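You operate a simulated robot arm through the tools that you are given. There is no shell and no other tool.

The job below is to be done with a simulated two-armed robot. You get a single attempt, and the scene is never put back.

Task
Clear the green striped mat: white plate on the blue plate, cup on the table, jam wiped off.
Fine: use the pink cloth and put it back. What is to be rubbed or washed off counts as gone when no trace of it is left.

Only the result counts: the job must be done as asked and must still hold three seconds after the hand-in. Knocking over, shifting, dropping, spilling or breaking anything else fails it. Flat cloth is picked up by pressing the open fingertips on it (5 to 10 N) and closing them slowly along it; thin cloth reads only 2 to 8 mm in the jaws.

Robot
Two 6-joint arms with two-finger parallel grippers on one trunk that stands fixed in place. Base frame: the origin is at the foot of the trunk, x ahead of it, y to its left, z up; the work surface is at about z = 760. Readings come in mm, rad, newtons and seconds.
The left shoulder is at [280, 185, 1030], the right one opposite. With the tool pointing down near the work surface each hand reaches from about 560 to 940 mm from the base axis, measured 20 degrees to its own side. Payload 1.57 kg a hand.
The TCP of each hand is the grasp point between the finger pads, 30 mm short of the fingertips. In the tool frame z runs along the fingers and y along their closing line. Largest opening 80 mm; finger width 17, thickness 12; the body of the gripper, 40 by 82 mm, starts 80 mm behind the TCP.
Orientation is told as [roll, pitch, yaw] about the base's x, y, z axes, in that order, counted from this pose: with the fingers straight down and closing along the base's y, the tool's x points along the base's -x, its y along +y and its z along -z.

Tools
- The arms move only by the tool play_rows. It takes "left_targets", "right_targets" or both (then of equal length, played together; a hand with none holds still); each is text: rows parted by semicolons, each of 7 numbers parted by spaces: the shift along the tool's x, y, z in units of 50 mm (1.0 is 50 mm), then the turn, a rotation vector about the tool's x, y, z in units of 5 degrees (1.0 is 5 degrees), then the opening, from 0 (shut) to 1 (fully open). In form: dx dy dz wx wy wz fingers; .... A call has 1 to 20 rows; each row shifts and turns the commanded pose from where the row before left it, along the tool's axes as they then stand. A call with a number of a shift or a turn outside -1 to 1 is refused whole. Rows are played at 5 a second. More than 50 mm and 0.15 rad between two rows, or a gripper value outside its range, and nothing of the call is played. A pose out of reach is approached as far as the arm can. The call stops where the force on the tool passes 40 N (or 10 N more than at its start, if that is more) or the arm is blocked; 0.2 s more then pass. The fingers move at their own pace (about 153 mm/s each) and stop on an object; they squeeze with about 25 N. The grip force told is the motor's: it shows also when the fingers shut on nothing. Time passes only in rows, and 0.2 s behind the last, so rows that do not move let the fingers close. The reply holds the time, the measured pose of the TCP, the force on the tool along the base axes, the opening and the grip force, in the units named above and with some noise, with the torque about the TCP (base axes, N m) and any sound that the robot's microphone picked up.
- Cameras (640 x 400 px; columns grow to the right, rows downward): "scene" is now at [236, 4.1, 1463.6]; the picture's right is [0.05, -1.00, 0.00], its down [-0.78, -0.04, -0.63] and it looks along [0.63, 0.03, -0.78] (base axes); focal length 287 px, centre (320, 200). "left" rides on the left gripper at [72, 7, -122] in its tool frame; the picture's right is [-0.09, 1.00, 0.00], its down [-0.84, -0.08, -0.54] and it looks along [-0.54, -0.05, 0.84] (tool axes); focal length 238 px, centre (320, 200). "right" rides on the right gripper at [72, -7, -122] in its tool frame; the picture's right is [0.09, 1.00, 0.00], its down [-0.84, 0.08, -0.54] and it looks along [-0.54, 0.05, 0.84] (tool axes); focal length 238 px, centre (320, 200).
- get_image(camera): a new picture of that camera. No time passes.
- slide_trunk(by): slides the trunk up (or, below 0, down) by that many mm; the arms and the scene camera ride with it, the base frame stays. It gives what a move gives, with no picture.
- head_to(pan, tilt): turns the head with the scene camera to pan (to the left, within 1.501 rad either way) and tilt (down, from -0.506 to 1.204), counted from straight ahead of the robot. It gives what a move gives.
- point_at(camera, pixels): for up to 12 pixels [column, row] of the newest picture of that camera ("zoom" is the newest enlarged one), the place [x, y, z] in the base frame of the surface seen there, good to about 2 mm. No time passes.
- zoom(camera, box): a new picture of the part [left, top, right, bottom] of that camera's present view, enlarged. No time passes.
- close_job(): hands the job in; it is judged then, once.

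Leave the grippers open and the arms clear of the work at the hand-in unless told otherwise.

The tools are called after "Request:" as a command line: name --argument value ..., lists and objects as JSON in quotes. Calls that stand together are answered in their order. play_rows: Moves the arms, as the interface text tells. Its arguments: {"type":"object","properties":{"left_targets":{"type":"string"},"right_targets":{"type":"string"}},"required":[]} The other tools are called the same way: slide_trunk (by) moves the trunk up or down; head_to (pan, tilt) turns the head that bears the scene camera; get_image (camera) takes a picture; point_at (camera, pixels) gives the place of the surface under pixels of a picture; zoom (camera, box) takes an enlarged picture of a part of a camera's view; close_job () hands the job in.

At the start:

```text
t: 0.0
left_tool_pos: [613.2, 150.5, 1052.1]
left_ee_rot: [0.001, 0.001, 0.001]
left_ft_force: [-0.6, 0.7, -0.1]
left_ft_torque: [-0.01, 0.01, -0.01]
left_grip_width: 79.8
left_grip_force: 0.0
right_tool_pos: [502.5, -342.6, 1034.0]
right_ee_rot: [0.002, 0.001, 0.002]
right_ft_force: [0.2, 0.1, 0.7]
right_ft_torque: [0.01, 0.03, 0.01]
right_grip_width: 80.1
right_grip_force: 0.0
trunk travel left (down, up): [-725.0, 265.0]
head pan, tilt (commanded): [0.047, 0.894]
```

scene: 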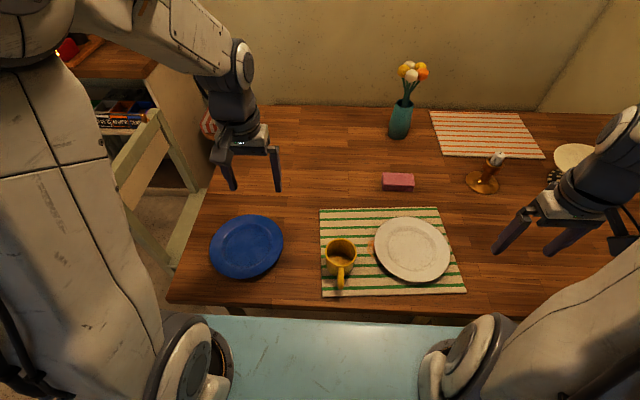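
right: 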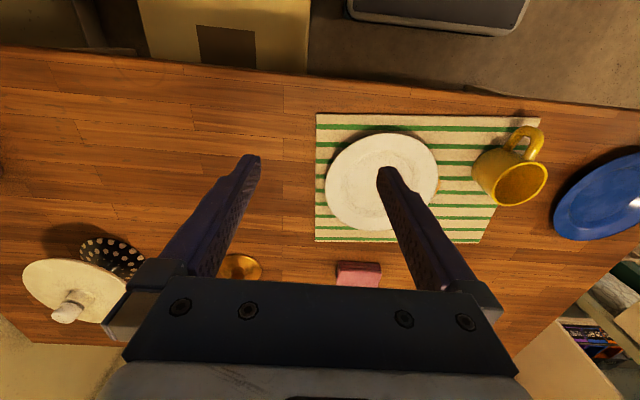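
left: 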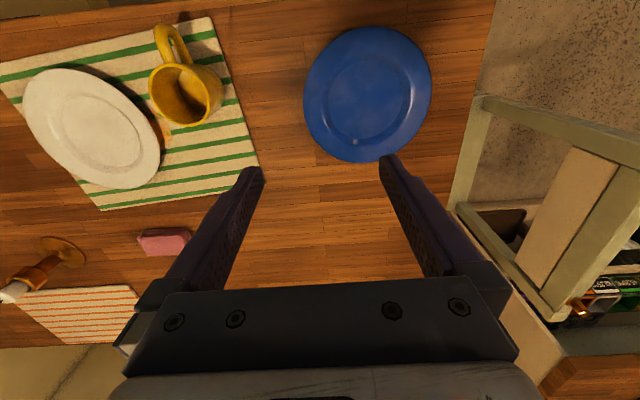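

I see the green striped mat with a yellow cup at about (341,255), a white plate at (411,249), a blue plate at (246,246) and a pink folded cloth at (398,182). A reddish spot shows near (371,245). I'll zoom in for detail first.

Request:
zoom --camera "scene" --box '[300, 160, 480, 310]'

Request:
zoom --camera "left" --box '[0, 0, 280, 270]'

Request:
zoom --camera "right" --box '[300, 90, 640, 300]'

```text
2.67 times, centred on (390, 235) of scene
```

zoom: 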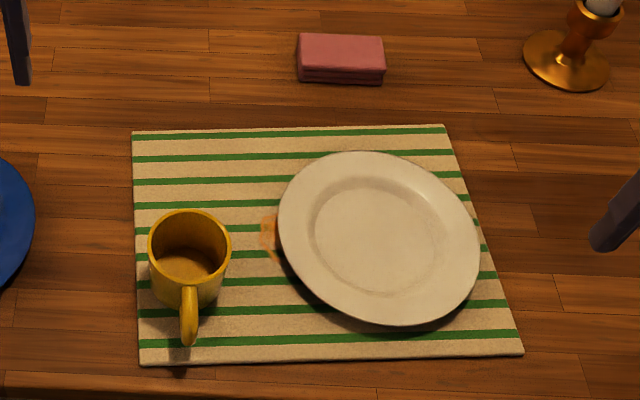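

```text
1.48 times, centred on (140, 135) of left
```

zoom: 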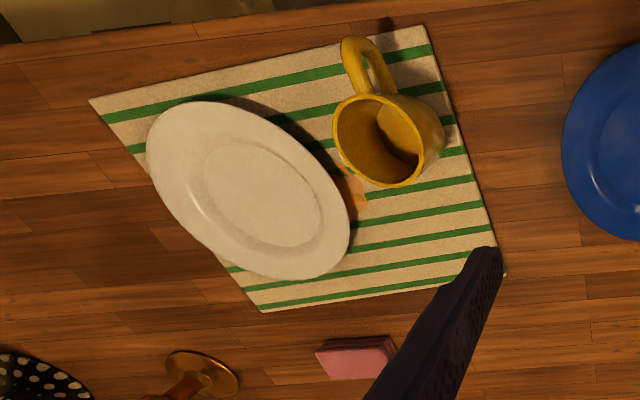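

```text
1.88 times, centred on (470, 195) of right
```

zoom: 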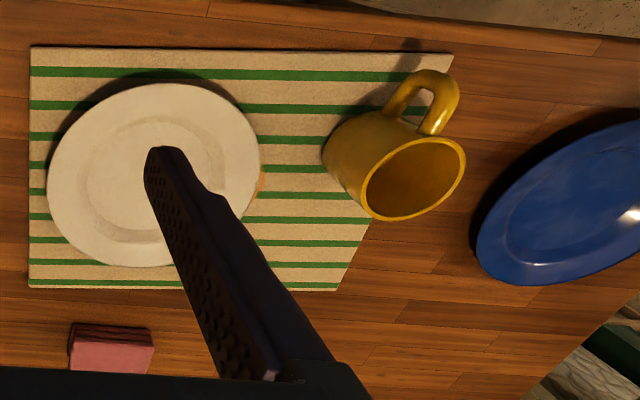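

The jam is the orange smear at zoom (268,235), partly under the white plate's left rim, and the cup looks hollow. Next I'll take positions of everything from a scene zoom.

Request:
zoom --camera "scene" --box '[300, 160, 480, 310]'

```text
2.67 times, centred on (390, 235) of scene
```

zoom: 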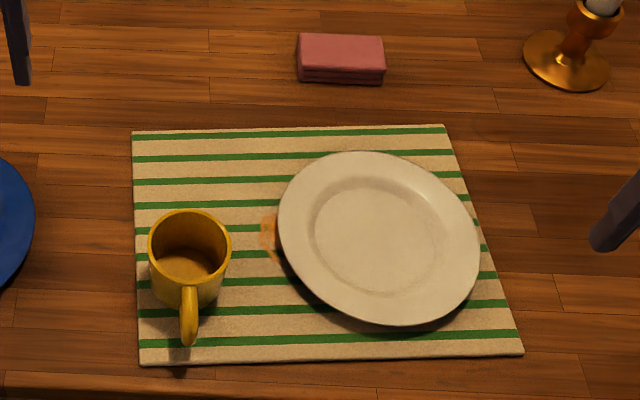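

Now I'll read positions of the mat's corners, the plate's rim and centre, the cup's rim and bottom, the cloth and the jam.

Request:
point_at --camera "zoom" --pixels '[[133, 131], [444, 126], [522, 353], [141, 364], [280, 220], [478, 240], [365, 152], [400, 324], [375, 240], [330, 200], [268, 232], [262, 255]]'

Request:
point_at --camera "zoom" --pixels '[[150, 245], [230, 245], [190, 211], [188, 282], [188, 265], [189, 340], [188, 300], [298, 36], [384, 38], [299, 80], [382, 83], [340, 50]]'

Request:
point_at --camera "scene" --pixels '[[246, 242], [211, 240], [283, 240], [250, 216], [240, 278], [230, 230], [262, 255], [205, 260], [482, 182], [400, 125], [300, 270], [300, 180]]'

```text
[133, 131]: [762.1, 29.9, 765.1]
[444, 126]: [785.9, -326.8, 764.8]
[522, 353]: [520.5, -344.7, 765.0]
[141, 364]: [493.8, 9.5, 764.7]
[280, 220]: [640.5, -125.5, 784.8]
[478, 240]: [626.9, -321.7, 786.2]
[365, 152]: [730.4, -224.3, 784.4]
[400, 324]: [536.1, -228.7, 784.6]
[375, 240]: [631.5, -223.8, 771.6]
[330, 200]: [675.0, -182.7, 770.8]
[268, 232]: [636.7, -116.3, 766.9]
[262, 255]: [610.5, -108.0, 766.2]
```

```text
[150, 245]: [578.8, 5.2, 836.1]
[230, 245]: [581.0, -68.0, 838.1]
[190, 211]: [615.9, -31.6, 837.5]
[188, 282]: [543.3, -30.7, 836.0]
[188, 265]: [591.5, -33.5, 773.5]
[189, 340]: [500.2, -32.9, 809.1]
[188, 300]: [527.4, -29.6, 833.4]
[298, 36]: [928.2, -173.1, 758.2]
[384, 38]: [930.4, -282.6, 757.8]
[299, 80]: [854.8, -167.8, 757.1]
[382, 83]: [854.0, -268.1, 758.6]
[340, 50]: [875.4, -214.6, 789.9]
```

```text
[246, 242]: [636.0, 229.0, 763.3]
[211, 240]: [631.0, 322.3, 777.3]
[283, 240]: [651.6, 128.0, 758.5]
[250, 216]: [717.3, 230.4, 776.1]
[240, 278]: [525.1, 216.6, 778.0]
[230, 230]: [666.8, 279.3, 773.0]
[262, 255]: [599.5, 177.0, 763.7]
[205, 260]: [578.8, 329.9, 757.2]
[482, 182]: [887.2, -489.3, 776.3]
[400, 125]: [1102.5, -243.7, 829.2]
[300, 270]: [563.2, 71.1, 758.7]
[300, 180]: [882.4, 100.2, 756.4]
```

The mat lies at z≈765 and the table at ≈758. The cup's axis is near (580,-31) with its rim at 837, and the white plate is centred near (632,-224) with its rim at 785. The blue plate is near (622,224). Now a closer look at the cloth, the jam and the blue plate.

Request:
zoom --camera "scene" --box '[365, 160, 429, 200]'

Request:
point_at --camera "zoom" --pixels '[[190, 140], [470, 140], [190, 240], [475, 245], [330, 130], [330, 180], [330, 225], [330, 260], [330, 290], [200, 280], [470, 290], [330, 150]]'

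Request:
zoom --camera "scene" --box '[350, 225, 398, 255]'

Request:
zoom --camera "scene" --box '[190, 200, 310, 290]'

```text
10.00 times, centred on (397, 180) of scene
```

zoom: 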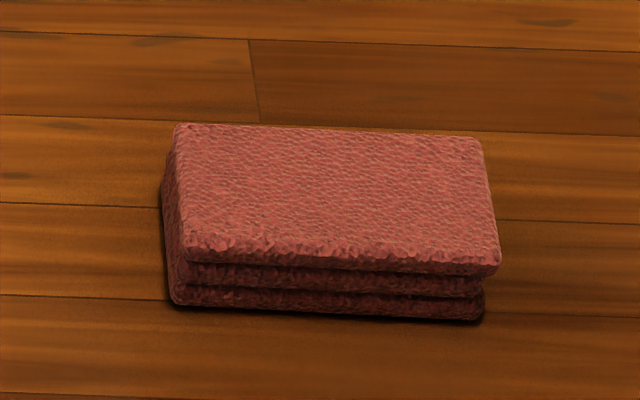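

```text
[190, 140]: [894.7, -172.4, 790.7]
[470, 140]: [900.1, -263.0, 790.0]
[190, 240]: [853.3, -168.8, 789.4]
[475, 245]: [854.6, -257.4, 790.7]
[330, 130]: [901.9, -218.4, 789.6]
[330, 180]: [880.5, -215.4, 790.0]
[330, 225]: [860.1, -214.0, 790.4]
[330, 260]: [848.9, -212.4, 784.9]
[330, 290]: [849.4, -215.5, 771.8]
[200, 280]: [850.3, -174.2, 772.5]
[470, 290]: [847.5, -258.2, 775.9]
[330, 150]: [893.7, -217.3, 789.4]
```

```text
13.33 times, centred on (374, 240) of scene
```

zoom: 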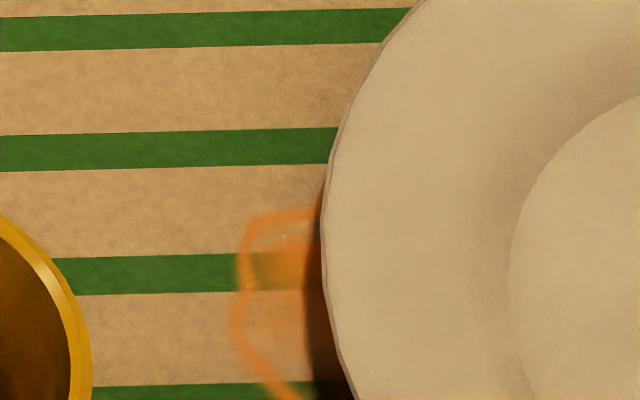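

```text
4.44 times, centred on (250, 245) of scene
```

zoom: 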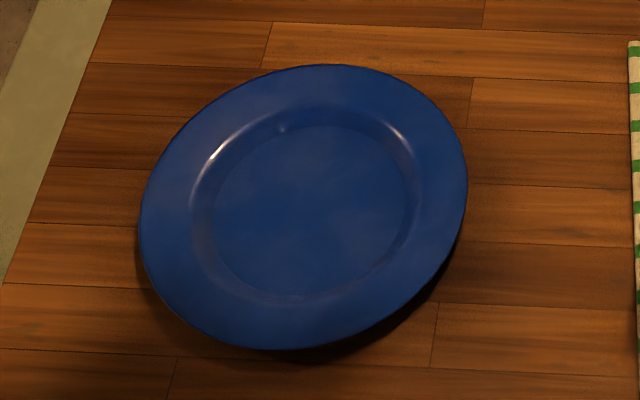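

The cloth is a folded block, x 849–903, y -167 to -268, top at 790. The jam runs under the white plate's rim, so the plate must go before wiping. The newest zoom shows the blue plate, so I'll read its rim and well.

Request:
point_at --camera "zoom" --pixels '[[144, 225], [464, 185], [320, 68], [290, 344], [200, 130], [430, 100], [180, 310], [430, 270], [305, 210], [230, 210], [400, 210], [310, 290]]'

Request:
zoom --camera "scene" --box '[360, 205, 464, 295]'

Request:
point_at --camera "zoom" --pixels '[[60, 165], [60, 200], [60, 240], [100, 120], [150, 80], [230, 60], [330, 60], [430, 110], [500, 180], [530, 250], [300, 200], [500, 300]]'

```text
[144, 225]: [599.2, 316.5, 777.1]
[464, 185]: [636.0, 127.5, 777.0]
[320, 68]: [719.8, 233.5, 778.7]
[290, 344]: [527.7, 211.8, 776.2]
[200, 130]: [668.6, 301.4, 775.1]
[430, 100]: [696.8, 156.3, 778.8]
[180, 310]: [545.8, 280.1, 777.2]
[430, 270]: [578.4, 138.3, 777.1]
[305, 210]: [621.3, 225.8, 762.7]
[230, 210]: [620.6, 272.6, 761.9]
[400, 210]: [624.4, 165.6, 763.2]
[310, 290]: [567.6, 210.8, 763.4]
```

```text
4.44 times, centred on (412, 250) of scene
```

zoom: 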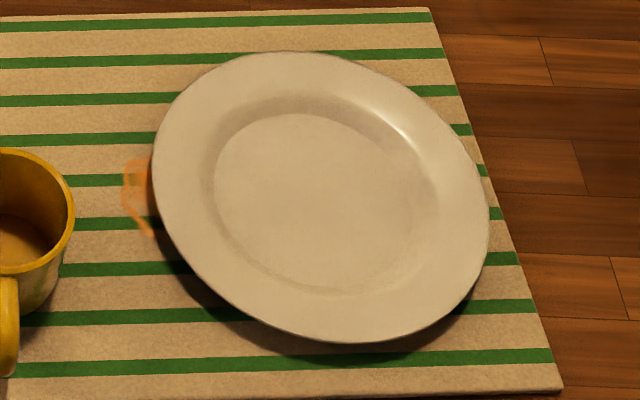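

```text
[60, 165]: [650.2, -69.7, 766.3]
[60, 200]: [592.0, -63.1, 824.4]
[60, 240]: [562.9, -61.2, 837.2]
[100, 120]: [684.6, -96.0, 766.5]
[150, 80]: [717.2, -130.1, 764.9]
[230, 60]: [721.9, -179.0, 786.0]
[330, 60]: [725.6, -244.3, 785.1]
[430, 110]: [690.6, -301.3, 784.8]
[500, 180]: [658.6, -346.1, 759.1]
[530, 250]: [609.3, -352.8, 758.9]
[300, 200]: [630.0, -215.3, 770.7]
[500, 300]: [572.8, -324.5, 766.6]
```

The blue plate fits a circle centred at about (624,222) with radius 97; the white plate is centred at about (633,-223.5) with radius 98. The cup goes first. I'll bring the left hand above the cup's left wall (x 580, y 3) at z 930, fingers half open.

Request:
play_rows --left_targets "0.133 -0.59 0.488 0 0 0 0.5; 0.133 -0.59 0.488 0 0 0 0.5; 0.133 -0.59 0.488 0 0 0 0.5; 0.133 -0.59 0.488 0 0 0 0.5; 0.133 -0.59 0.488 0 0 0 0.5; 0 0 0 0 0 0 0.5"

Request:
get_image --camera "left"

Request:
get_image --camera "scene"

```text
t: 1.4
left_tool_pos: [580.3, 2.2, 930.3]
left_ee_rot: [0.0, 0.0, 0.002]
left_ft_force: [1.4, 0.2, -0.5]
left_ft_torque: [-0.01, -0.01, 0.0]
left_grip_width: 39.8
left_grip_force: 0.0
right_tool_pos: [502.4, -343.7, 1032.6]
right_ee_rot: [0.0, 0.0, 0.002]
right_ft_force: [0.5, 0.3, -0.8]
right_ft_torque: [0.0, 0.0, -0.01]
right_grip_width: 79.7
right_grip_force: 0.1
trunk travel left (down, up): [-725.0, 265.0]
head pan, tilt (commanded): [0.047, 0.894]
```

```text
taken
```

left: 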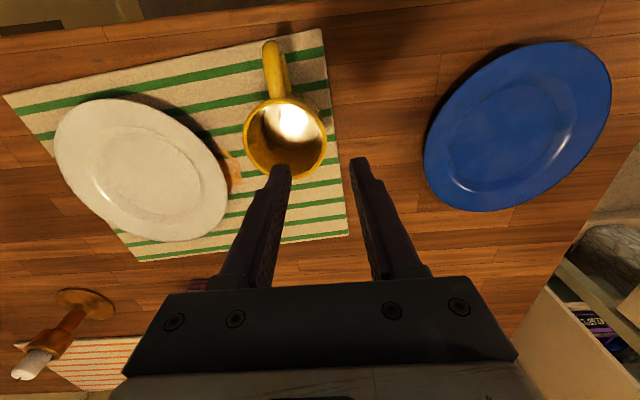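

```text
taken
```

scene: 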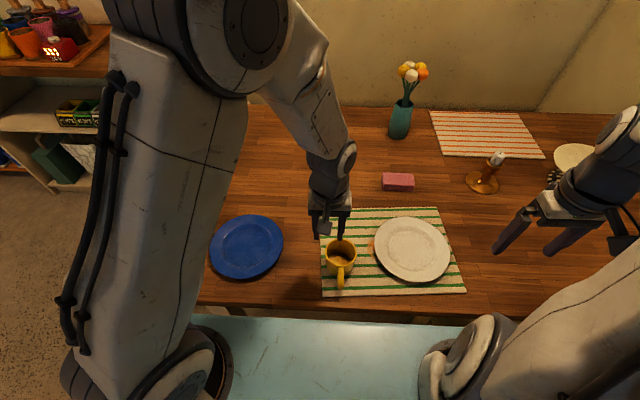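

The hand is over the cup wall with fingers at about (275,170) and (357,165) in the left view. I'll check the cup's rim with the left camera, where rim edges show near (327,140), (244,140), (285,98) and (288,177).

Request:
zoom --camera "left" --box '[225, 30, 385, 190]'

```text
2.50 times, centred on (305, 110) of left
```

zoom: 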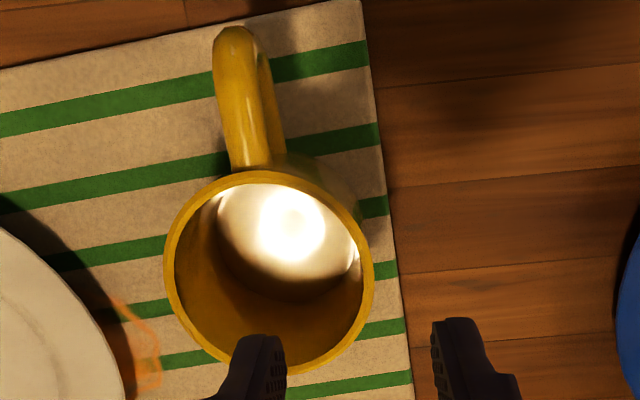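

I'll read the rim points on this zoom, at the left, right, back and front of the wall.

Request:
point_at --camera "zoom" --pixels '[[170, 272], [368, 275], [266, 176], [300, 370], [345, 340], [360, 230], [357, 300], [270, 290], [270, 230], [200, 200], [222, 80]]'

```text
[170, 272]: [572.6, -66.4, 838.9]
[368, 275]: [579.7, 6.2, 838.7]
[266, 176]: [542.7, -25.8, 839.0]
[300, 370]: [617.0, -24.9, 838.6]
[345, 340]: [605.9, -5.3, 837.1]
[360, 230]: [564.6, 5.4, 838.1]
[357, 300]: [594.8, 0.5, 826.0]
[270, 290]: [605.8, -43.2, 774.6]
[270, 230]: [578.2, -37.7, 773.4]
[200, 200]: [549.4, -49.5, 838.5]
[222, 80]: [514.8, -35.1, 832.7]
```

The rim centre is about (580,-30.5) and the wall lies at y≈4.5. I'll shift 2 mm left and go straight down to z≈822, so the fingertips straddle the wall at 792, well above the cup floor at 773.

Request:
play_rows --left_targets "0 0.045 0.3 0 0 0 0.5; 0 0 0.4 0 0 0 0.5; 0 0 0.4 0 0 0 0.5; 0 0 0.4 0 0 0 0.5; 0 0 0.4 0 0 0 0.5; 0 0 0.25 0 0 0 0.5; 0 0 0 0 0 0 0.5"

Request:
get_image --camera "left"

```text
t: 3.0
left_tool_pos: [578.8, 3.3, 822.0]
left_ee_rot: [-0.001, 0.0, -0.002]
left_ft_force: [0.2, 1.0, 0.5]
left_ft_torque: [0.0, 0.01, 0.03]
left_grip_width: 40.4
left_grip_force: 0.1
right_tool_pos: [502.5, -343.0, 1032.8]
right_ee_rot: [-0.001, 0.001, -0.001]
right_ft_force: [-0.4, -1.1, -0.1]
right_ft_torque: [0.01, 0.01, 0.0]
right_grip_width: 79.9
right_grip_force: 0.1
trunk travel left (down, up): [-725.0, 265.0]
head pan, tilt (commanded): [0.047, 0.894]
```

```text
taken
```

left: 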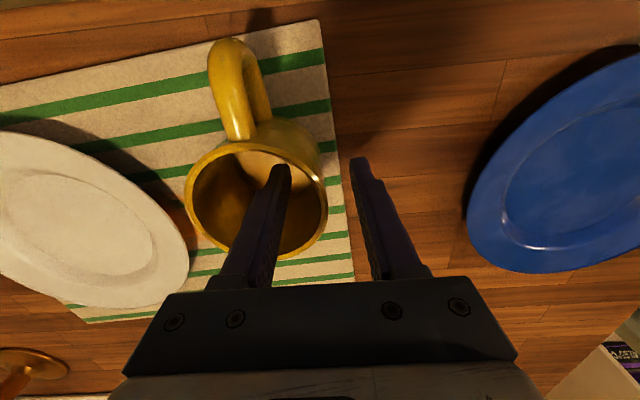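

The inner finger is inside the cup and the outer one outside, with no contact force. I'll close on the wall in small steps.

Request:
play_rows --left_targets "0 0 0 0 0 0 0.4; 0 0 0 0 0 0 0.3; 0 0 0 0 0 0 0.22; 0 0 0 0 0 0 0.16; 0 0 0 0 0 0 0.1; 0 0 0 0 0 0 0.05; 0 0 0 0 0 0 0; 0 0 0 0 0 0 0; 0 0 0 0 0 0 0"

Request:
get_image --camera "left"

```text
t: 5.0
left_tool_pos: [579.5, 2.2, 825.0]
left_ee_rot: [-0.001, -0.001, 0.0]
left_ft_force: [2.7, -2.9, 16.8]
left_ft_torque: [-1.23, -0.18, 0.16]
left_grip_width: 7.9
left_grip_force: 24.9
right_tool_pos: [502.5, -342.9, 1034.1]
right_ee_rot: [-0.001, 0.001, 0.001]
right_ft_force: [0.1, 0.0, 0.6]
right_ft_torque: [0.01, -0.04, 0.02]
right_grip_width: 79.9
right_grip_force: 0.0
trunk travel left (down, up): [-725.0, 265.0]
head pan, tilt (commanded): [0.047, 0.894]
```

```text
taken
```

left: 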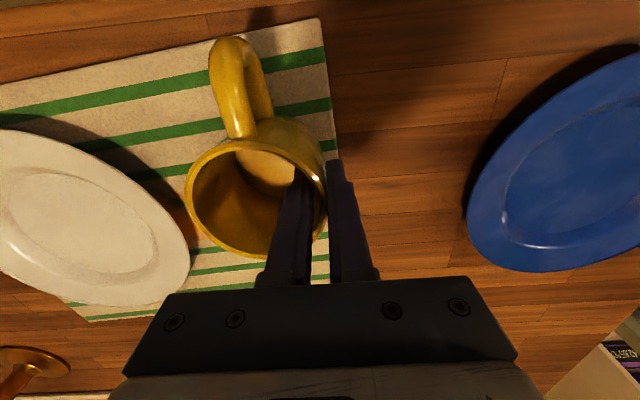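

The grip holds at 7.9 mm with 25 N, and there is about 17 N pushing the hand up, probably from a slightly slanted wall. I'll lift slowly by 15 mm and check that the load becomes just the cup's weight.

Request:
play_rows --left_targets "0 0 -0.06 0 0 0 0; 0 0 -0.08 0 0 0 0; 0 0 -0.08 0 0 0 0; 0 0 -0.1 0 0 0 0; 0 0 0 0 0 0 0"

Request:
get_image --camera "left"

Request:
zoom --camera "scene" --box '[280, 190, 440, 300]'

```text
t: 6.2
left_tool_pos: [579.9, 5.4, 839.1]
left_ee_rot: [0.0, -0.001, 0.0]
left_ft_force: [-1.1, -0.6, 0.5]
left_ft_torque: [0.09, -0.07, -0.03]
left_grip_width: 7.2
left_grip_force: 24.8
right_tool_pos: [502.3, -342.8, 1033.0]
right_ee_rot: [0.0, 0.001, 0.0]
right_ft_force: [-1.1, -0.5, -1.2]
right_ft_torque: [-0.01, 0.01, 0.0]
right_grip_width: 80.3
right_grip_force: 0.1
trunk travel left (down, up): [-725.0, 265.0]
head pan, tilt (commanded): [0.047, 0.894]
```

```text
taken
```

left: 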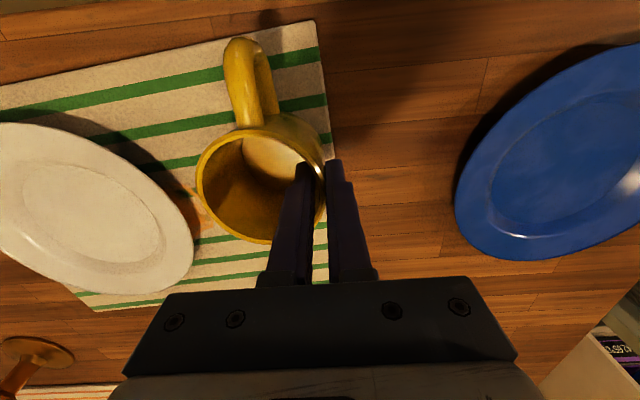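

```text
3.64 times, centred on (360, 245) of scene
```

zoom: 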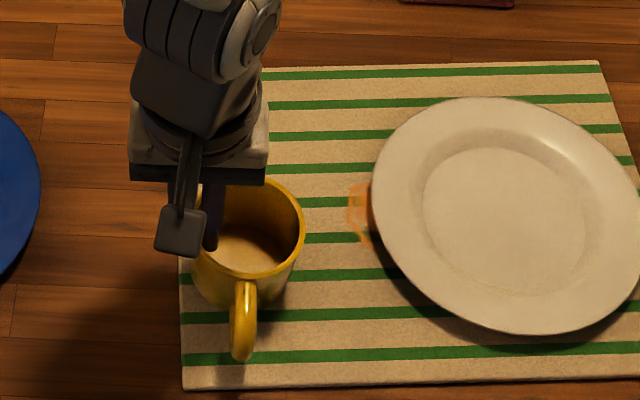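

The load reads near zero, so I need to see whether the cup rose or the fingers slid. I'll read the rim height on this zoom at (302,225), (280,270) and the handle (243,355).

Request:
point_at --camera "zoom" --pixels '[[302, 228], [283, 265], [243, 275], [215, 268], [290, 205], [243, 352], [245, 295], [250, 245], [294, 290]]'

Request:
zoom --camera "left" --box '[180, 20, 380, 260]'

```text
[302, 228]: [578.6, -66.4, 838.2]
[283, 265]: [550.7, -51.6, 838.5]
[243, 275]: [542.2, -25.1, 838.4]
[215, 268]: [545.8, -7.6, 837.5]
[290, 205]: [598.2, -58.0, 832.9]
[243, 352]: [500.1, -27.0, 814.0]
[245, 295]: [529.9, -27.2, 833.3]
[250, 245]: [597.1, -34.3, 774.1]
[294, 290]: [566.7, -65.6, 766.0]
```

```text
1.67 times, centred on (280, 140) of left
```

zoom: 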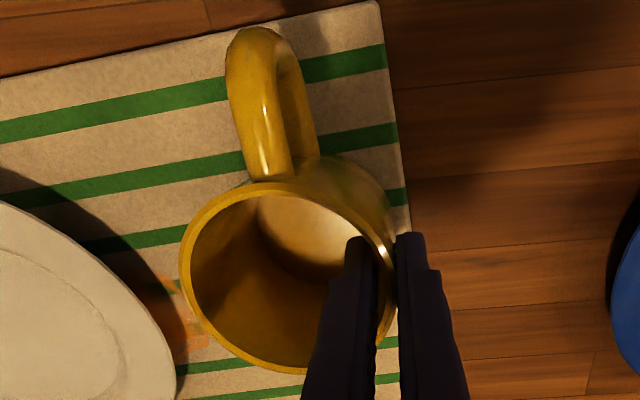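

The cup's rim still reads z≈838, so the fingers slid up the wall rather than lifting it; the wall probably flares. They still overlap it by about 29 mm. I'll lift a few mm very slowly and watch the force.

Request:
play_rows --left_targets "0 0 -0.03 0 0 0 0; 0 0 -0.03 0 0 0 0; 0 0 -0.03 0 0 0 0; 0 0 -0.03 0 0 0 0"

Request:
zoom --camera "scene" --box '[280, 190, 440, 300]'

Request:
point_at --camera "zoom" --pixels '[[302, 228], [283, 265], [243, 275], [215, 268], [290, 205], [243, 352], [250, 245]]'

```text
t: 7.2
left_tool_pos: [581.1, 6.7, 844.2]
left_ee_rot: [-0.001, 0.0, -0.002]
left_ft_force: [0.3, -0.1, -2.5]
left_ft_torque: [0.1, -0.02, 0.01]
left_grip_width: 7.4
left_grip_force: 24.7
right_tool_pos: [503.1, -342.8, 1033.0]
right_ee_rot: [0.001, 0.001, 0.002]
right_ft_force: [-0.1, 0.7, 0.0]
right_ft_torque: [0.01, 0.0, -0.03]
right_grip_width: 80.2
right_grip_force: 0.1
trunk travel left (down, up): [-725.0, 265.0]
head pan, tilt (commanded): [0.047, 0.894]
```

```text
3.64 times, centred on (360, 245) of scene
```

zoom: 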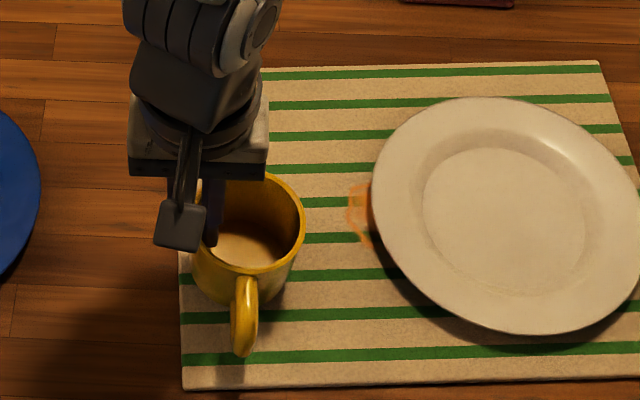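

```text
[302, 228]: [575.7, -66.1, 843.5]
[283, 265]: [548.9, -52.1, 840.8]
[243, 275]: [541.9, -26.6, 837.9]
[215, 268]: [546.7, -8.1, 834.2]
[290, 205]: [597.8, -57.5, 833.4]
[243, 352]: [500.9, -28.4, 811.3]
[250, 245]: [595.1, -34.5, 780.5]
```

Now the rim reads 843.5 and the floor 780.5, with a load of about -2.5 N, so the cup is lifting with the hand. I'll raise it another 40 mm slowly and check it stays upright.

Request:
play_rows --left_targets "0 0 -0.1 0 0 0 0; 0 0 -0.15 0 0 0 0; 0 0 -0.15 0 0 0 0; 0 0 -0.15 0 0 0 0; 0 0 -0.15 0 0 0 0; 0 0 -0.1 0 0 0 0; 0 0 0 0 0 0 0"

Request:
zoom --camera "scene" --box '[280, 190, 440, 300]'

Request:
get_image --camera "left"

```text
t: 8.8
left_tool_pos: [578.2, 5.2, 886.3]
left_ee_rot: [-0.001, 0.001, -0.001]
left_ft_force: [-0.1, -0.4, -1.6]
left_ft_torque: [0.07, -0.02, 0.02]
left_grip_width: 7.2
left_grip_force: 25.0
right_tool_pos: [503.0, -343.5, 1033.4]
right_ee_rot: [0.0, 0.0, 0.001]
right_ft_force: [0.5, 0.4, -0.1]
right_ft_torque: [-0.02, -0.01, 0.01]
right_grip_width: 79.9
right_grip_force: 0.0
trunk travel left (down, up): [-725.0, 265.0]
head pan, tilt (commanded): [0.047, 0.894]
```

```text
3.64 times, centred on (360, 245) of scene
```

zoom: 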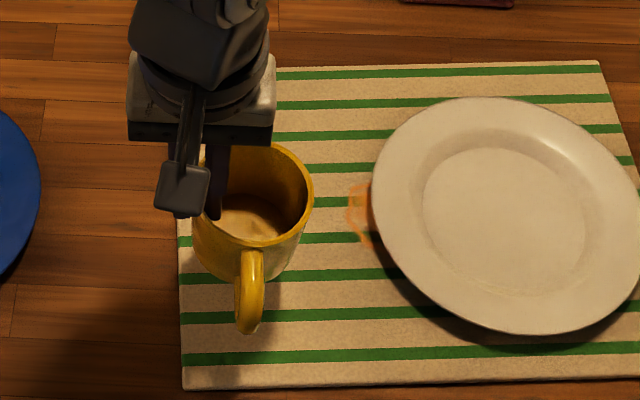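

```text
taken
```

left: 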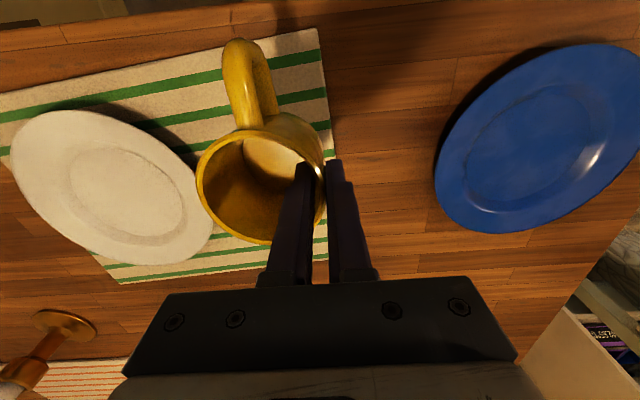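

The cup is clear of the mat and upright, with its bottom about 74 mm below the TCP. I'll carry it to the open table behind and left of the mat, with the cup centre at about (810,120), which is TCP (810,155).

Request:
play_rows --left_targets "-0.15 0.1 0 0 0 0 0; -0.3 0.2 0 0 0 0 0; -0.45 0.3 0 0 0 0 0; -0.5 0.32 0 0 0 0 0; -0.5 0.32 0 0 0 0 0; -0.5 0.32 0 0 0 0 0; -0.5 0.32 0 0 0 0 0; -0.5 0.32 0 0 0 0 0; -0.45 0.3 0 0 0 0 0; -0.4 0.25 0 0 0 0 0; -0.25 0.15 0 0 0 0 0; -0.14 0.1 0 0 0 0 0; 0 0 0 0 0 0 0; 0 0 0 0 0 0 0"

Request:
get_image --camera "scene"

Request:
get_image --camera "left"

```text
t: 11.8
left_tool_pos: [809.6, 155.7, 884.4]
left_ee_rot: [0.001, 0.0, 0.0]
left_ft_force: [0.5, 0.3, -2.5]
left_ft_torque: [0.06, -0.01, -0.01]
left_grip_width: 7.1
left_grip_force: 24.9
right_tool_pos: [502.9, -343.1, 1033.9]
right_ee_rot: [0.001, 0.001, 0.001]
right_ft_force: [0.4, 1.1, 0.1]
right_ft_torque: [0.01, -0.02, -0.01]
right_grip_width: 80.2
right_grip_force: 0.1
trunk travel left (down, up): [-725.0, 265.0]
head pan, tilt (commanded): [0.047, 0.894]
```

```text
taken
```

scene: 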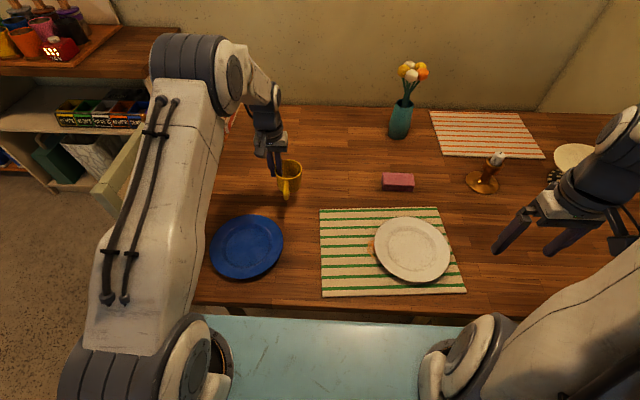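

```text
taken
```

left: 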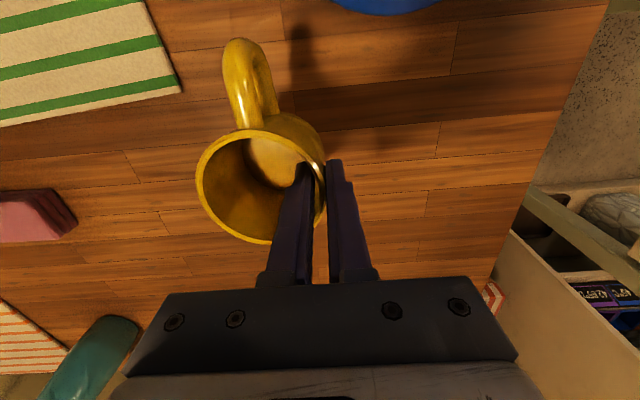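

The cup is over free table, well clear of the mat, plate and cloth. I'll lower to about 6 mm above the table, then creep down to contact.

Request:
play_rows --left_targets "0 0 0.15 0 0 0 0; 0 0 0.25 0 0 0 0; 0 0 0.25 0 0 0 0; 0 0 0.17 0 0 0 0; 0 0 0.1 0 0 0 0; 0 0 0 0 0 0 0"

Request:
get_image --camera "scene"

Request:
zoom --camera "scene" --box '[245, 130, 335, 220]'

```text
t: 13.2
left_tool_pos: [811.5, 156.1, 839.0]
left_ee_rot: [0.001, -0.001, 0.0]
left_ft_force: [1.0, -0.3, -2.2]
left_ft_torque: [0.1, 0.0, -0.01]
left_grip_width: 7.5
left_grip_force: 25.0
right_tool_pos: [504.1, -342.7, 1033.0]
right_ee_rot: [0.001, 0.001, 0.0]
right_ft_force: [0.3, 0.4, 0.7]
right_ft_torque: [-0.01, 0.01, -0.01]
right_grip_width: 80.2
right_grip_force: 0.0
trunk travel left (down, up): [-725.0, 265.0]
head pan, tilt (commanded): [0.047, 0.894]
```

```text
taken
```

scene: 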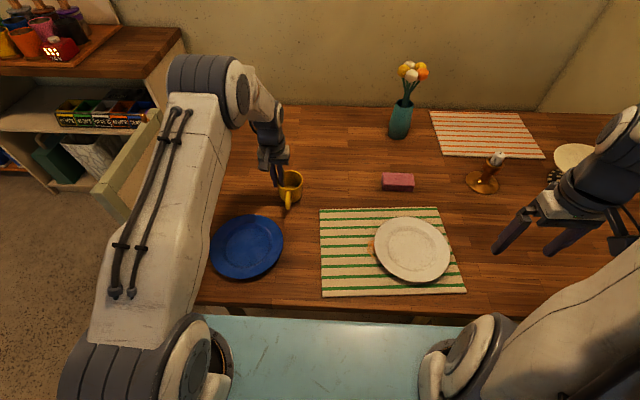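

```text
4.44 times, centred on (290, 175) of scene
```

zoom: 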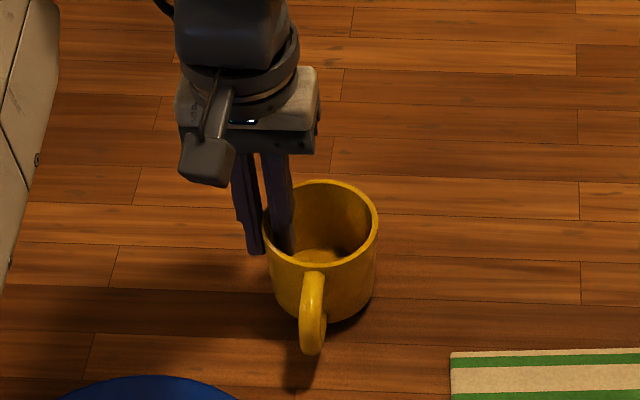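

I'll creep down in about 1 mm steps until the table carries the cup.

Request:
play_rows --left_targets "0 0 0.03 0 0 0 0; 0 0 0.03 0 0 0 0; 0 0 0.03 0 0 0 0; 0 0 0.02 0 0 0 0; 0 0 0 0 0 0 0"

```text
t: 14.4
left_tool_pos: [811.7, 155.9, 832.2]
left_ee_rot: [-0.001, 0.002, 0.0]
left_ft_force: [1.3, 0.6, -2.5]
left_ft_torque: [0.08, -0.04, 0.01]
left_grip_width: 7.2
left_grip_force: 24.7
right_tool_pos: [503.1, -344.0, 1034.4]
right_ee_rot: [-0.001, 0.0, 0.002]
right_ft_force: [-0.4, 0.1, 0.0]
right_ft_torque: [-0.01, 0.0, 0.0]
right_grip_width: 79.8
right_grip_force: 0.0
trunk travel left (down, up): [-725.0, 265.0]
head pan, tilt (commanded): [0.047, 0.894]
```

The load is still -2.5 N, so there's no contact yet. I'll continue in 1 mm steps.

Request:
play_rows --left_targets "0 0 0.02 0 0 0 0; 0 0 0.02 0 0 0 0; 0 0 0 0 0 0 0"

Request:
zoom --camera "scene" --box '[245, 130, 335, 220]'

Request:
point_at --camera "zoom" --pixels '[[375, 230], [370, 255], [325, 183], [290, 265], [310, 345], [320, 260]]'

```text
t: 15.2
left_tool_pos: [812.1, 156.3, 830.5]
left_ee_rot: [0.0, 0.0, 0.0]
left_ft_force: [-0.4, 0.0, -2.0]
left_ft_torque: [0.05, -0.05, -0.04]
left_grip_width: 7.0
left_grip_force: 24.6
right_tool_pos: [502.2, -343.8, 1033.7]
right_ee_rot: [0.0, 0.0, 0.002]
right_ft_force: [0.4, -0.1, -0.3]
right_ft_torque: [0.01, -0.04, 0.07]
right_grip_width: 79.7
right_grip_force: 0.1
trunk travel left (down, up): [-725.0, 265.0]
head pan, tilt (commanded): [0.047, 0.894]
```

```text
4.44 times, centred on (290, 175) of scene
```

zoom: 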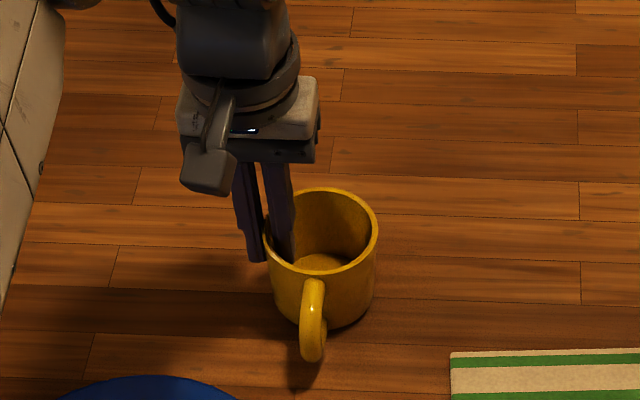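

```text
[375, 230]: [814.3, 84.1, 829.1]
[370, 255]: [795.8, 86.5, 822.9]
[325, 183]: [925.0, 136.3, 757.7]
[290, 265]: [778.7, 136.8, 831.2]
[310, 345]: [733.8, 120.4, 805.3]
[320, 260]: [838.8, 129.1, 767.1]
```

The rim reads about 830–831 and the floor 767, so the bottom must be about to touch. Another couple of millimetres.

Request:
play_rows --left_targets "0 0 0.02 0 0 0 0; 0 0 0.02 0 0 0 0; 0 0 0 0 0 0 0"

```text
t: 16.0
left_tool_pos: [812.3, 155.3, 830.6]
left_ee_rot: [0.0, -0.001, 0.002]
left_ft_force: [-0.9, 1.9, 9.4]
left_ft_torque: [-0.48, 0.26, -0.07]
left_grip_width: 7.1
left_grip_force: 24.7
right_tool_pos: [502.5, -344.0, 1033.6]
right_ee_rot: [0.0, -0.001, 0.003]
right_ft_force: [0.7, 0.0, 0.7]
right_ft_torque: [-0.04, -0.02, -0.03]
right_grip_width: 80.0
right_grip_force: 0.1
trunk travel left (down, up): [-725.0, 265.0]
head pan, tilt (commanded): [0.047, 0.894]
```

The upward force rose to 9.4 N, so the cup stands on the table. I'll relieve 1.5 mm and open the fingers gently to 28 mm, keeping the inner finger inside the cup's free space.

Request:
play_rows --left_targets "0 0 -0.03 0 0 0 0; 0 0 0 0 0 0 0.12; 0 0 0 0 0 0 0.2; 0 0 0 0 0 0 0.28; 0 0 0 0 0 0 0.36; 0 0 0 0 0 0 0.4; 0 0 0 0 0 0 0.4"

Request:
get_image --camera "left"

Request:
zoom --camera "scene" --box '[245, 130, 335, 220]'

```text
t: 17.6
left_tool_pos: [812.7, 156.2, 830.8]
left_ee_rot: [0.0, 0.0, 0.001]
left_ft_force: [-0.1, 0.2, -0.4]
left_ft_torque: [0.02, 0.01, -0.03]
left_grip_width: 31.9
left_grip_force: 0.1
right_tool_pos: [503.5, -342.6, 1033.9]
right_ee_rot: [-0.001, 0.0, 0.004]
right_ft_force: [0.2, -0.3, 0.6]
right_ft_torque: [0.01, 0.04, 0.02]
right_grip_width: 80.3
right_grip_force: 0.1
trunk travel left (down, up): [-725.0, 265.0]
head pan, tilt (commanded): [0.047, 0.894]
```

```text
taken
```

left: 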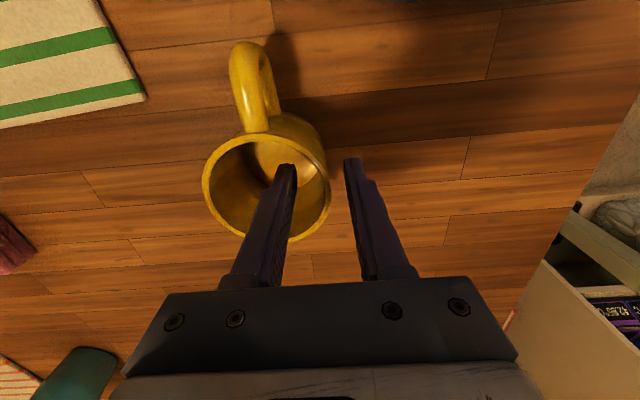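

```text
4.44 times, centred on (290, 175) of scene
```

zoom: 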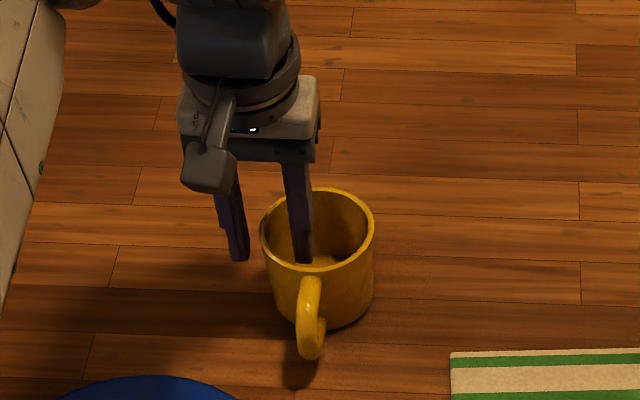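

The cup stands free between the opened fingers. I'll raise the left hand straight up 150 mm, then move it out to the left, away from the blue plate's airspace.

Request:
play_rows --left_targets "0 0 -0.2 0 0 0 0.4; 0 0 -0.4 0 0 0 0.4; 0 0 -0.6 0 0 0 0.4; 0 0 -0.8 0 0 0 0.4; 0 0 -0.8 0 0 0 0.4; 0 0 -0.8 0 0 0 0.4; 0 0.6 -0.6 0 0 0 0.4; 0.3 0.8 -0.3 0 0 0 0.4; 0.3 0.8 0 0 0 0 0.6; 0.3 0.8 0 0 0 0 0.8; 0.3 0.8 0 0 0 0 1; 0.3 0.8 0 0 0 0 1; 0 0 0 0 0 0 1"

Request:
get_image --camera "scene"

```text
t: 20.4
left_tool_pos: [738.2, 386.3, 1055.5]
left_ee_rot: [0.0, 0.0, -0.001]
left_ft_force: [0.4, -0.6, 0.2]
left_ft_torque: [-0.02, -0.03, -0.01]
left_grip_width: 79.9
left_grip_force: 0.0
right_tool_pos: [502.9, -343.5, 1033.9]
right_ee_rot: [0.0, -0.001, 0.003]
right_ft_force: [-0.5, 1.4, 0.0]
right_ft_torque: [-0.04, -0.03, -0.03]
right_grip_width: 79.9
right_grip_force: 0.0
trunk travel left (down, up): [-725.0, 265.0]
head pan, tilt (commanded): [0.047, 0.894]
```

```text
taken
```

scene: 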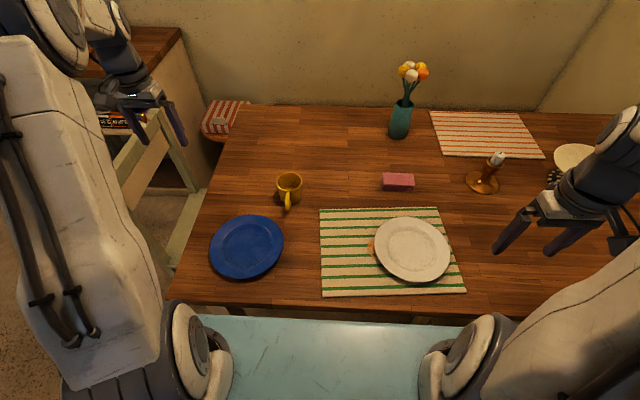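

The cup stands alone at about (812,120). Next is the white plate. I'll grip its right-hand rim (the side away from the jam) with the right hand, fingers pointing left and down. First I move the right hand to (633,-372,1000), then roll it 50°.

Request:
play_rows --right_targets "-0.65 -0.145 0.17 0 0 0 0.6; -0.65 -0.145 0.17 0 0 0 0.4; -0.65 -0.145 0.17 0 0 0 0.2; -0.65 -0.145 0.17 0 0 0 0.2; 0 0 0 -1 0 0 0.2; 0 0 0 -1 0 0 0.2; 0 0 0 -1 0 0 0.2; 0 0 0 -1 0 0 0.2; 0 0 0 -1 0 0 0.2; 0 0 0 -1 0 0 0.2; 0 0 0 -1 0 0 0.2; 0 0 0 -1 0 0 0.2; 0 0 0 -1 0 0 0.2; 0 0 0 -1 0 0 0.2; 0 0 0 0 0 0 0.2"

Request:
get_image --camera "scene"

Request:
get_image --camera "right"

```text
t: 23.6
left_tool_pos: [739.2, 386.3, 1054.2]
left_ee_rot: [-0.001, -0.001, 0.001]
left_ft_force: [1.0, -0.8, 0.3]
left_ft_torque: [0.0, 0.03, 0.01]
left_grip_width: 80.0
left_grip_force: 0.2
right_tool_pos: [633.3, -371.4, 998.6]
right_ee_rot: [0.875, -0.001, 0.001]
right_ft_force: [0.4, 0.0, 0.0]
right_ft_torque: [0.01, 0.03, -0.02]
right_grip_width: 16.3
right_grip_force: 0.0
trunk travel left (down, up): [-725.0, 265.0]
head pan, tilt (commanded): [0.047, 0.894]
```

```text
taken
```

scene: 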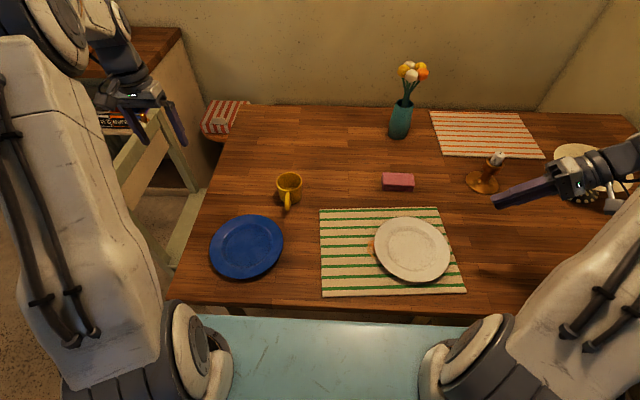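

```text
taken
```

right: 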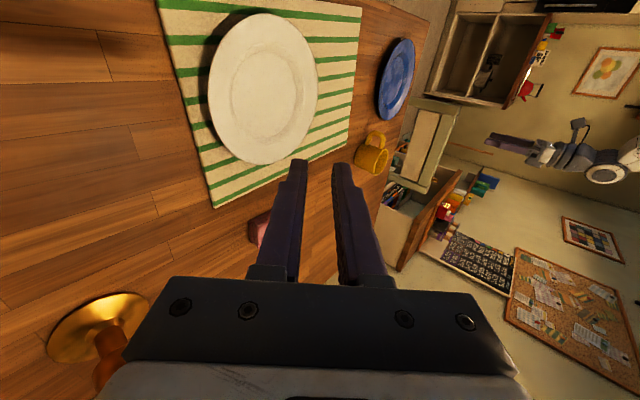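

The roll reached 0.875 rad with a 16 mm opening. Now I'll descend straight down to z≈815, with the fingertips still about 28 mm outside the rim, and look closely.

Request:
play_rows --right_targets "0 -0.562 0.472 0 0 0 0.2; 0 -0.562 0.472 0 0 0 0.2; 0 -0.562 0.472 0 0 0 0.2; 0 -0.562 0.472 0 0 0 0.2; 0 -0.562 0.472 0 0 0 0.2; 0 0 0 0 0 0 0.2"

Request:
get_image --camera "right"

Request:
zoom --camera "scene" --box '[400, 200, 520, 300]'

```text
t: 25.0
left_tool_pos: [739.7, 387.0, 1054.3]
left_ee_rot: [0.001, 0.001, 0.0]
left_ft_force: [-0.2, 0.0, -0.6]
left_ft_torque: [0.0, -0.03, 0.03]
left_grip_width: 79.8
left_grip_force: 0.0
right_tool_pos: [636.7, -371.5, 818.9]
right_ee_rot: [0.873, 0.0, 0.002]
right_ft_force: [0.6, -1.0, -0.9]
right_ft_torque: [0.01, 0.01, 0.01]
right_grip_width: 16.0
right_grip_force: 0.0
trunk travel left (down, up): [-725.0, 265.0]
head pan, tilt (commanded): [0.047, 0.894]
```

```text
taken
```

right: 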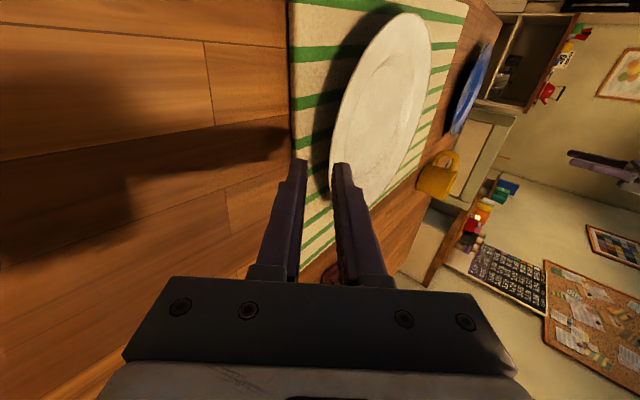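

```text
4.00 times, centred on (460, 250) of scene
```

zoom: 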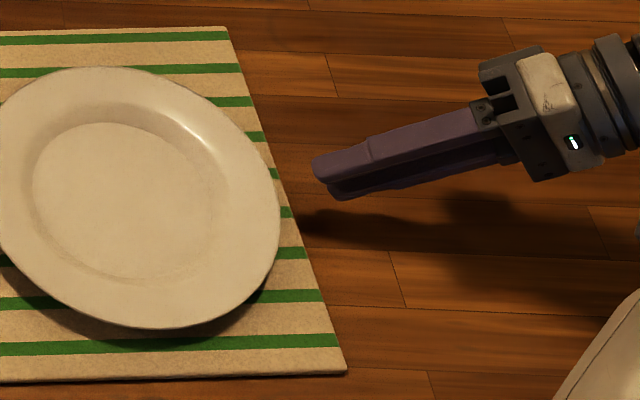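

The fingertips are just outside the rim. I'll zoom in the right camera on the rim and fingertips to measure the rim profile.

Request:
zoom --camera "right" --box '[270, 60, 430, 220]'

```text
2.50 times, centred on (350, 140) of right
```

zoom: 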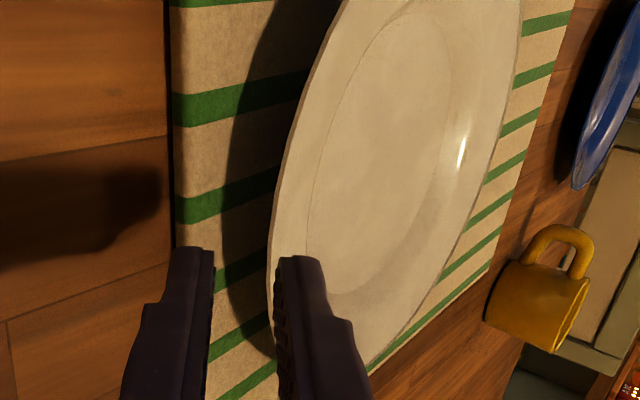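

I'll read points on the rim edge, the mat just outside it, and the fingertips.

Request:
point_at --camera "zoom" --pixels '[[271, 240], [277, 240], [285, 240], [300, 220], [320, 210], [345, 200], [269, 220], [272, 200], [240, 240], [185, 250], [205, 250], [300, 262]]'

```text
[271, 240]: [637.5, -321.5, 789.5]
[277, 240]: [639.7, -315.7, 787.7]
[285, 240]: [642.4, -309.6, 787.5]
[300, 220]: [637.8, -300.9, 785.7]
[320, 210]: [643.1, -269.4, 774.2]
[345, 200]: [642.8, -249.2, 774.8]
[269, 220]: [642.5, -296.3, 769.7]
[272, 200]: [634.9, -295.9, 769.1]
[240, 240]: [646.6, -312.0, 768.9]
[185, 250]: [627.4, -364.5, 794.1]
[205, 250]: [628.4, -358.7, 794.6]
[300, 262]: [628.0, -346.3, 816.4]
```

The rim is a fairly flat flange about 20 mm wide, so a shallower finger angle fits better. I'll roll 10° further (to 60°), still outside the rim, and read the pose.

Request:
play_rows --right_targets "0 0 0 -1 0 0 0.2; 0 0 0 -1 0 0 0.2; 0 0 0 0 0 0 0.2; 0 0 0 0 0 0 0.2"

Request:
zoom --camera "scene" --box '[400, 200, 520, 300]'

Request:
point_at --camera "zoom" --pixels '[[322, 160], [335, 190], [330, 175], [350, 150], [270, 240], [276, 220], [262, 225], [250, 225], [290, 240], [310, 260]]'

```text
t: 26.0
left_tool_pos: [738.8, 386.7, 1053.6]
left_ee_rot: [-0.001, 0.0, 0.001]
left_ft_force: [0.3, 0.6, 0.7]
left_ft_torque: [0.04, 0.02, -0.01]
left_grip_width: 80.0
left_grip_force: 0.1
right_tool_pos: [634.5, -371.4, 818.1]
right_ee_rot: [1.045, 0.0, 0.0]
right_ft_force: [-0.5, 0.8, 0.2]
right_ft_torque: [-0.02, 0.0, -0.01]
right_grip_width: 16.1
right_grip_force: 0.0
trunk travel left (down, up): [-725.0, 265.0]
head pan, tilt (commanded): [0.047, 0.894]
```

```text
4.00 times, centred on (460, 250) of scene
```

zoom: 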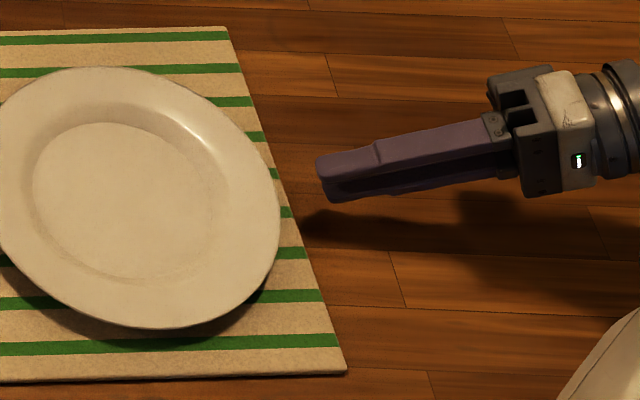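

```text
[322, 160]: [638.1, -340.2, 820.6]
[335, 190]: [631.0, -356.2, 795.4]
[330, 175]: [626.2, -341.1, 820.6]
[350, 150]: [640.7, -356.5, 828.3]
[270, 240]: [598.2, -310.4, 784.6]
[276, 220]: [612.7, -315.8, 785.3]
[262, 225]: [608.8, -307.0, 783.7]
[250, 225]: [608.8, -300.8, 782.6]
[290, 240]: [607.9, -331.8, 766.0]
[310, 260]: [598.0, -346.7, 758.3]
```

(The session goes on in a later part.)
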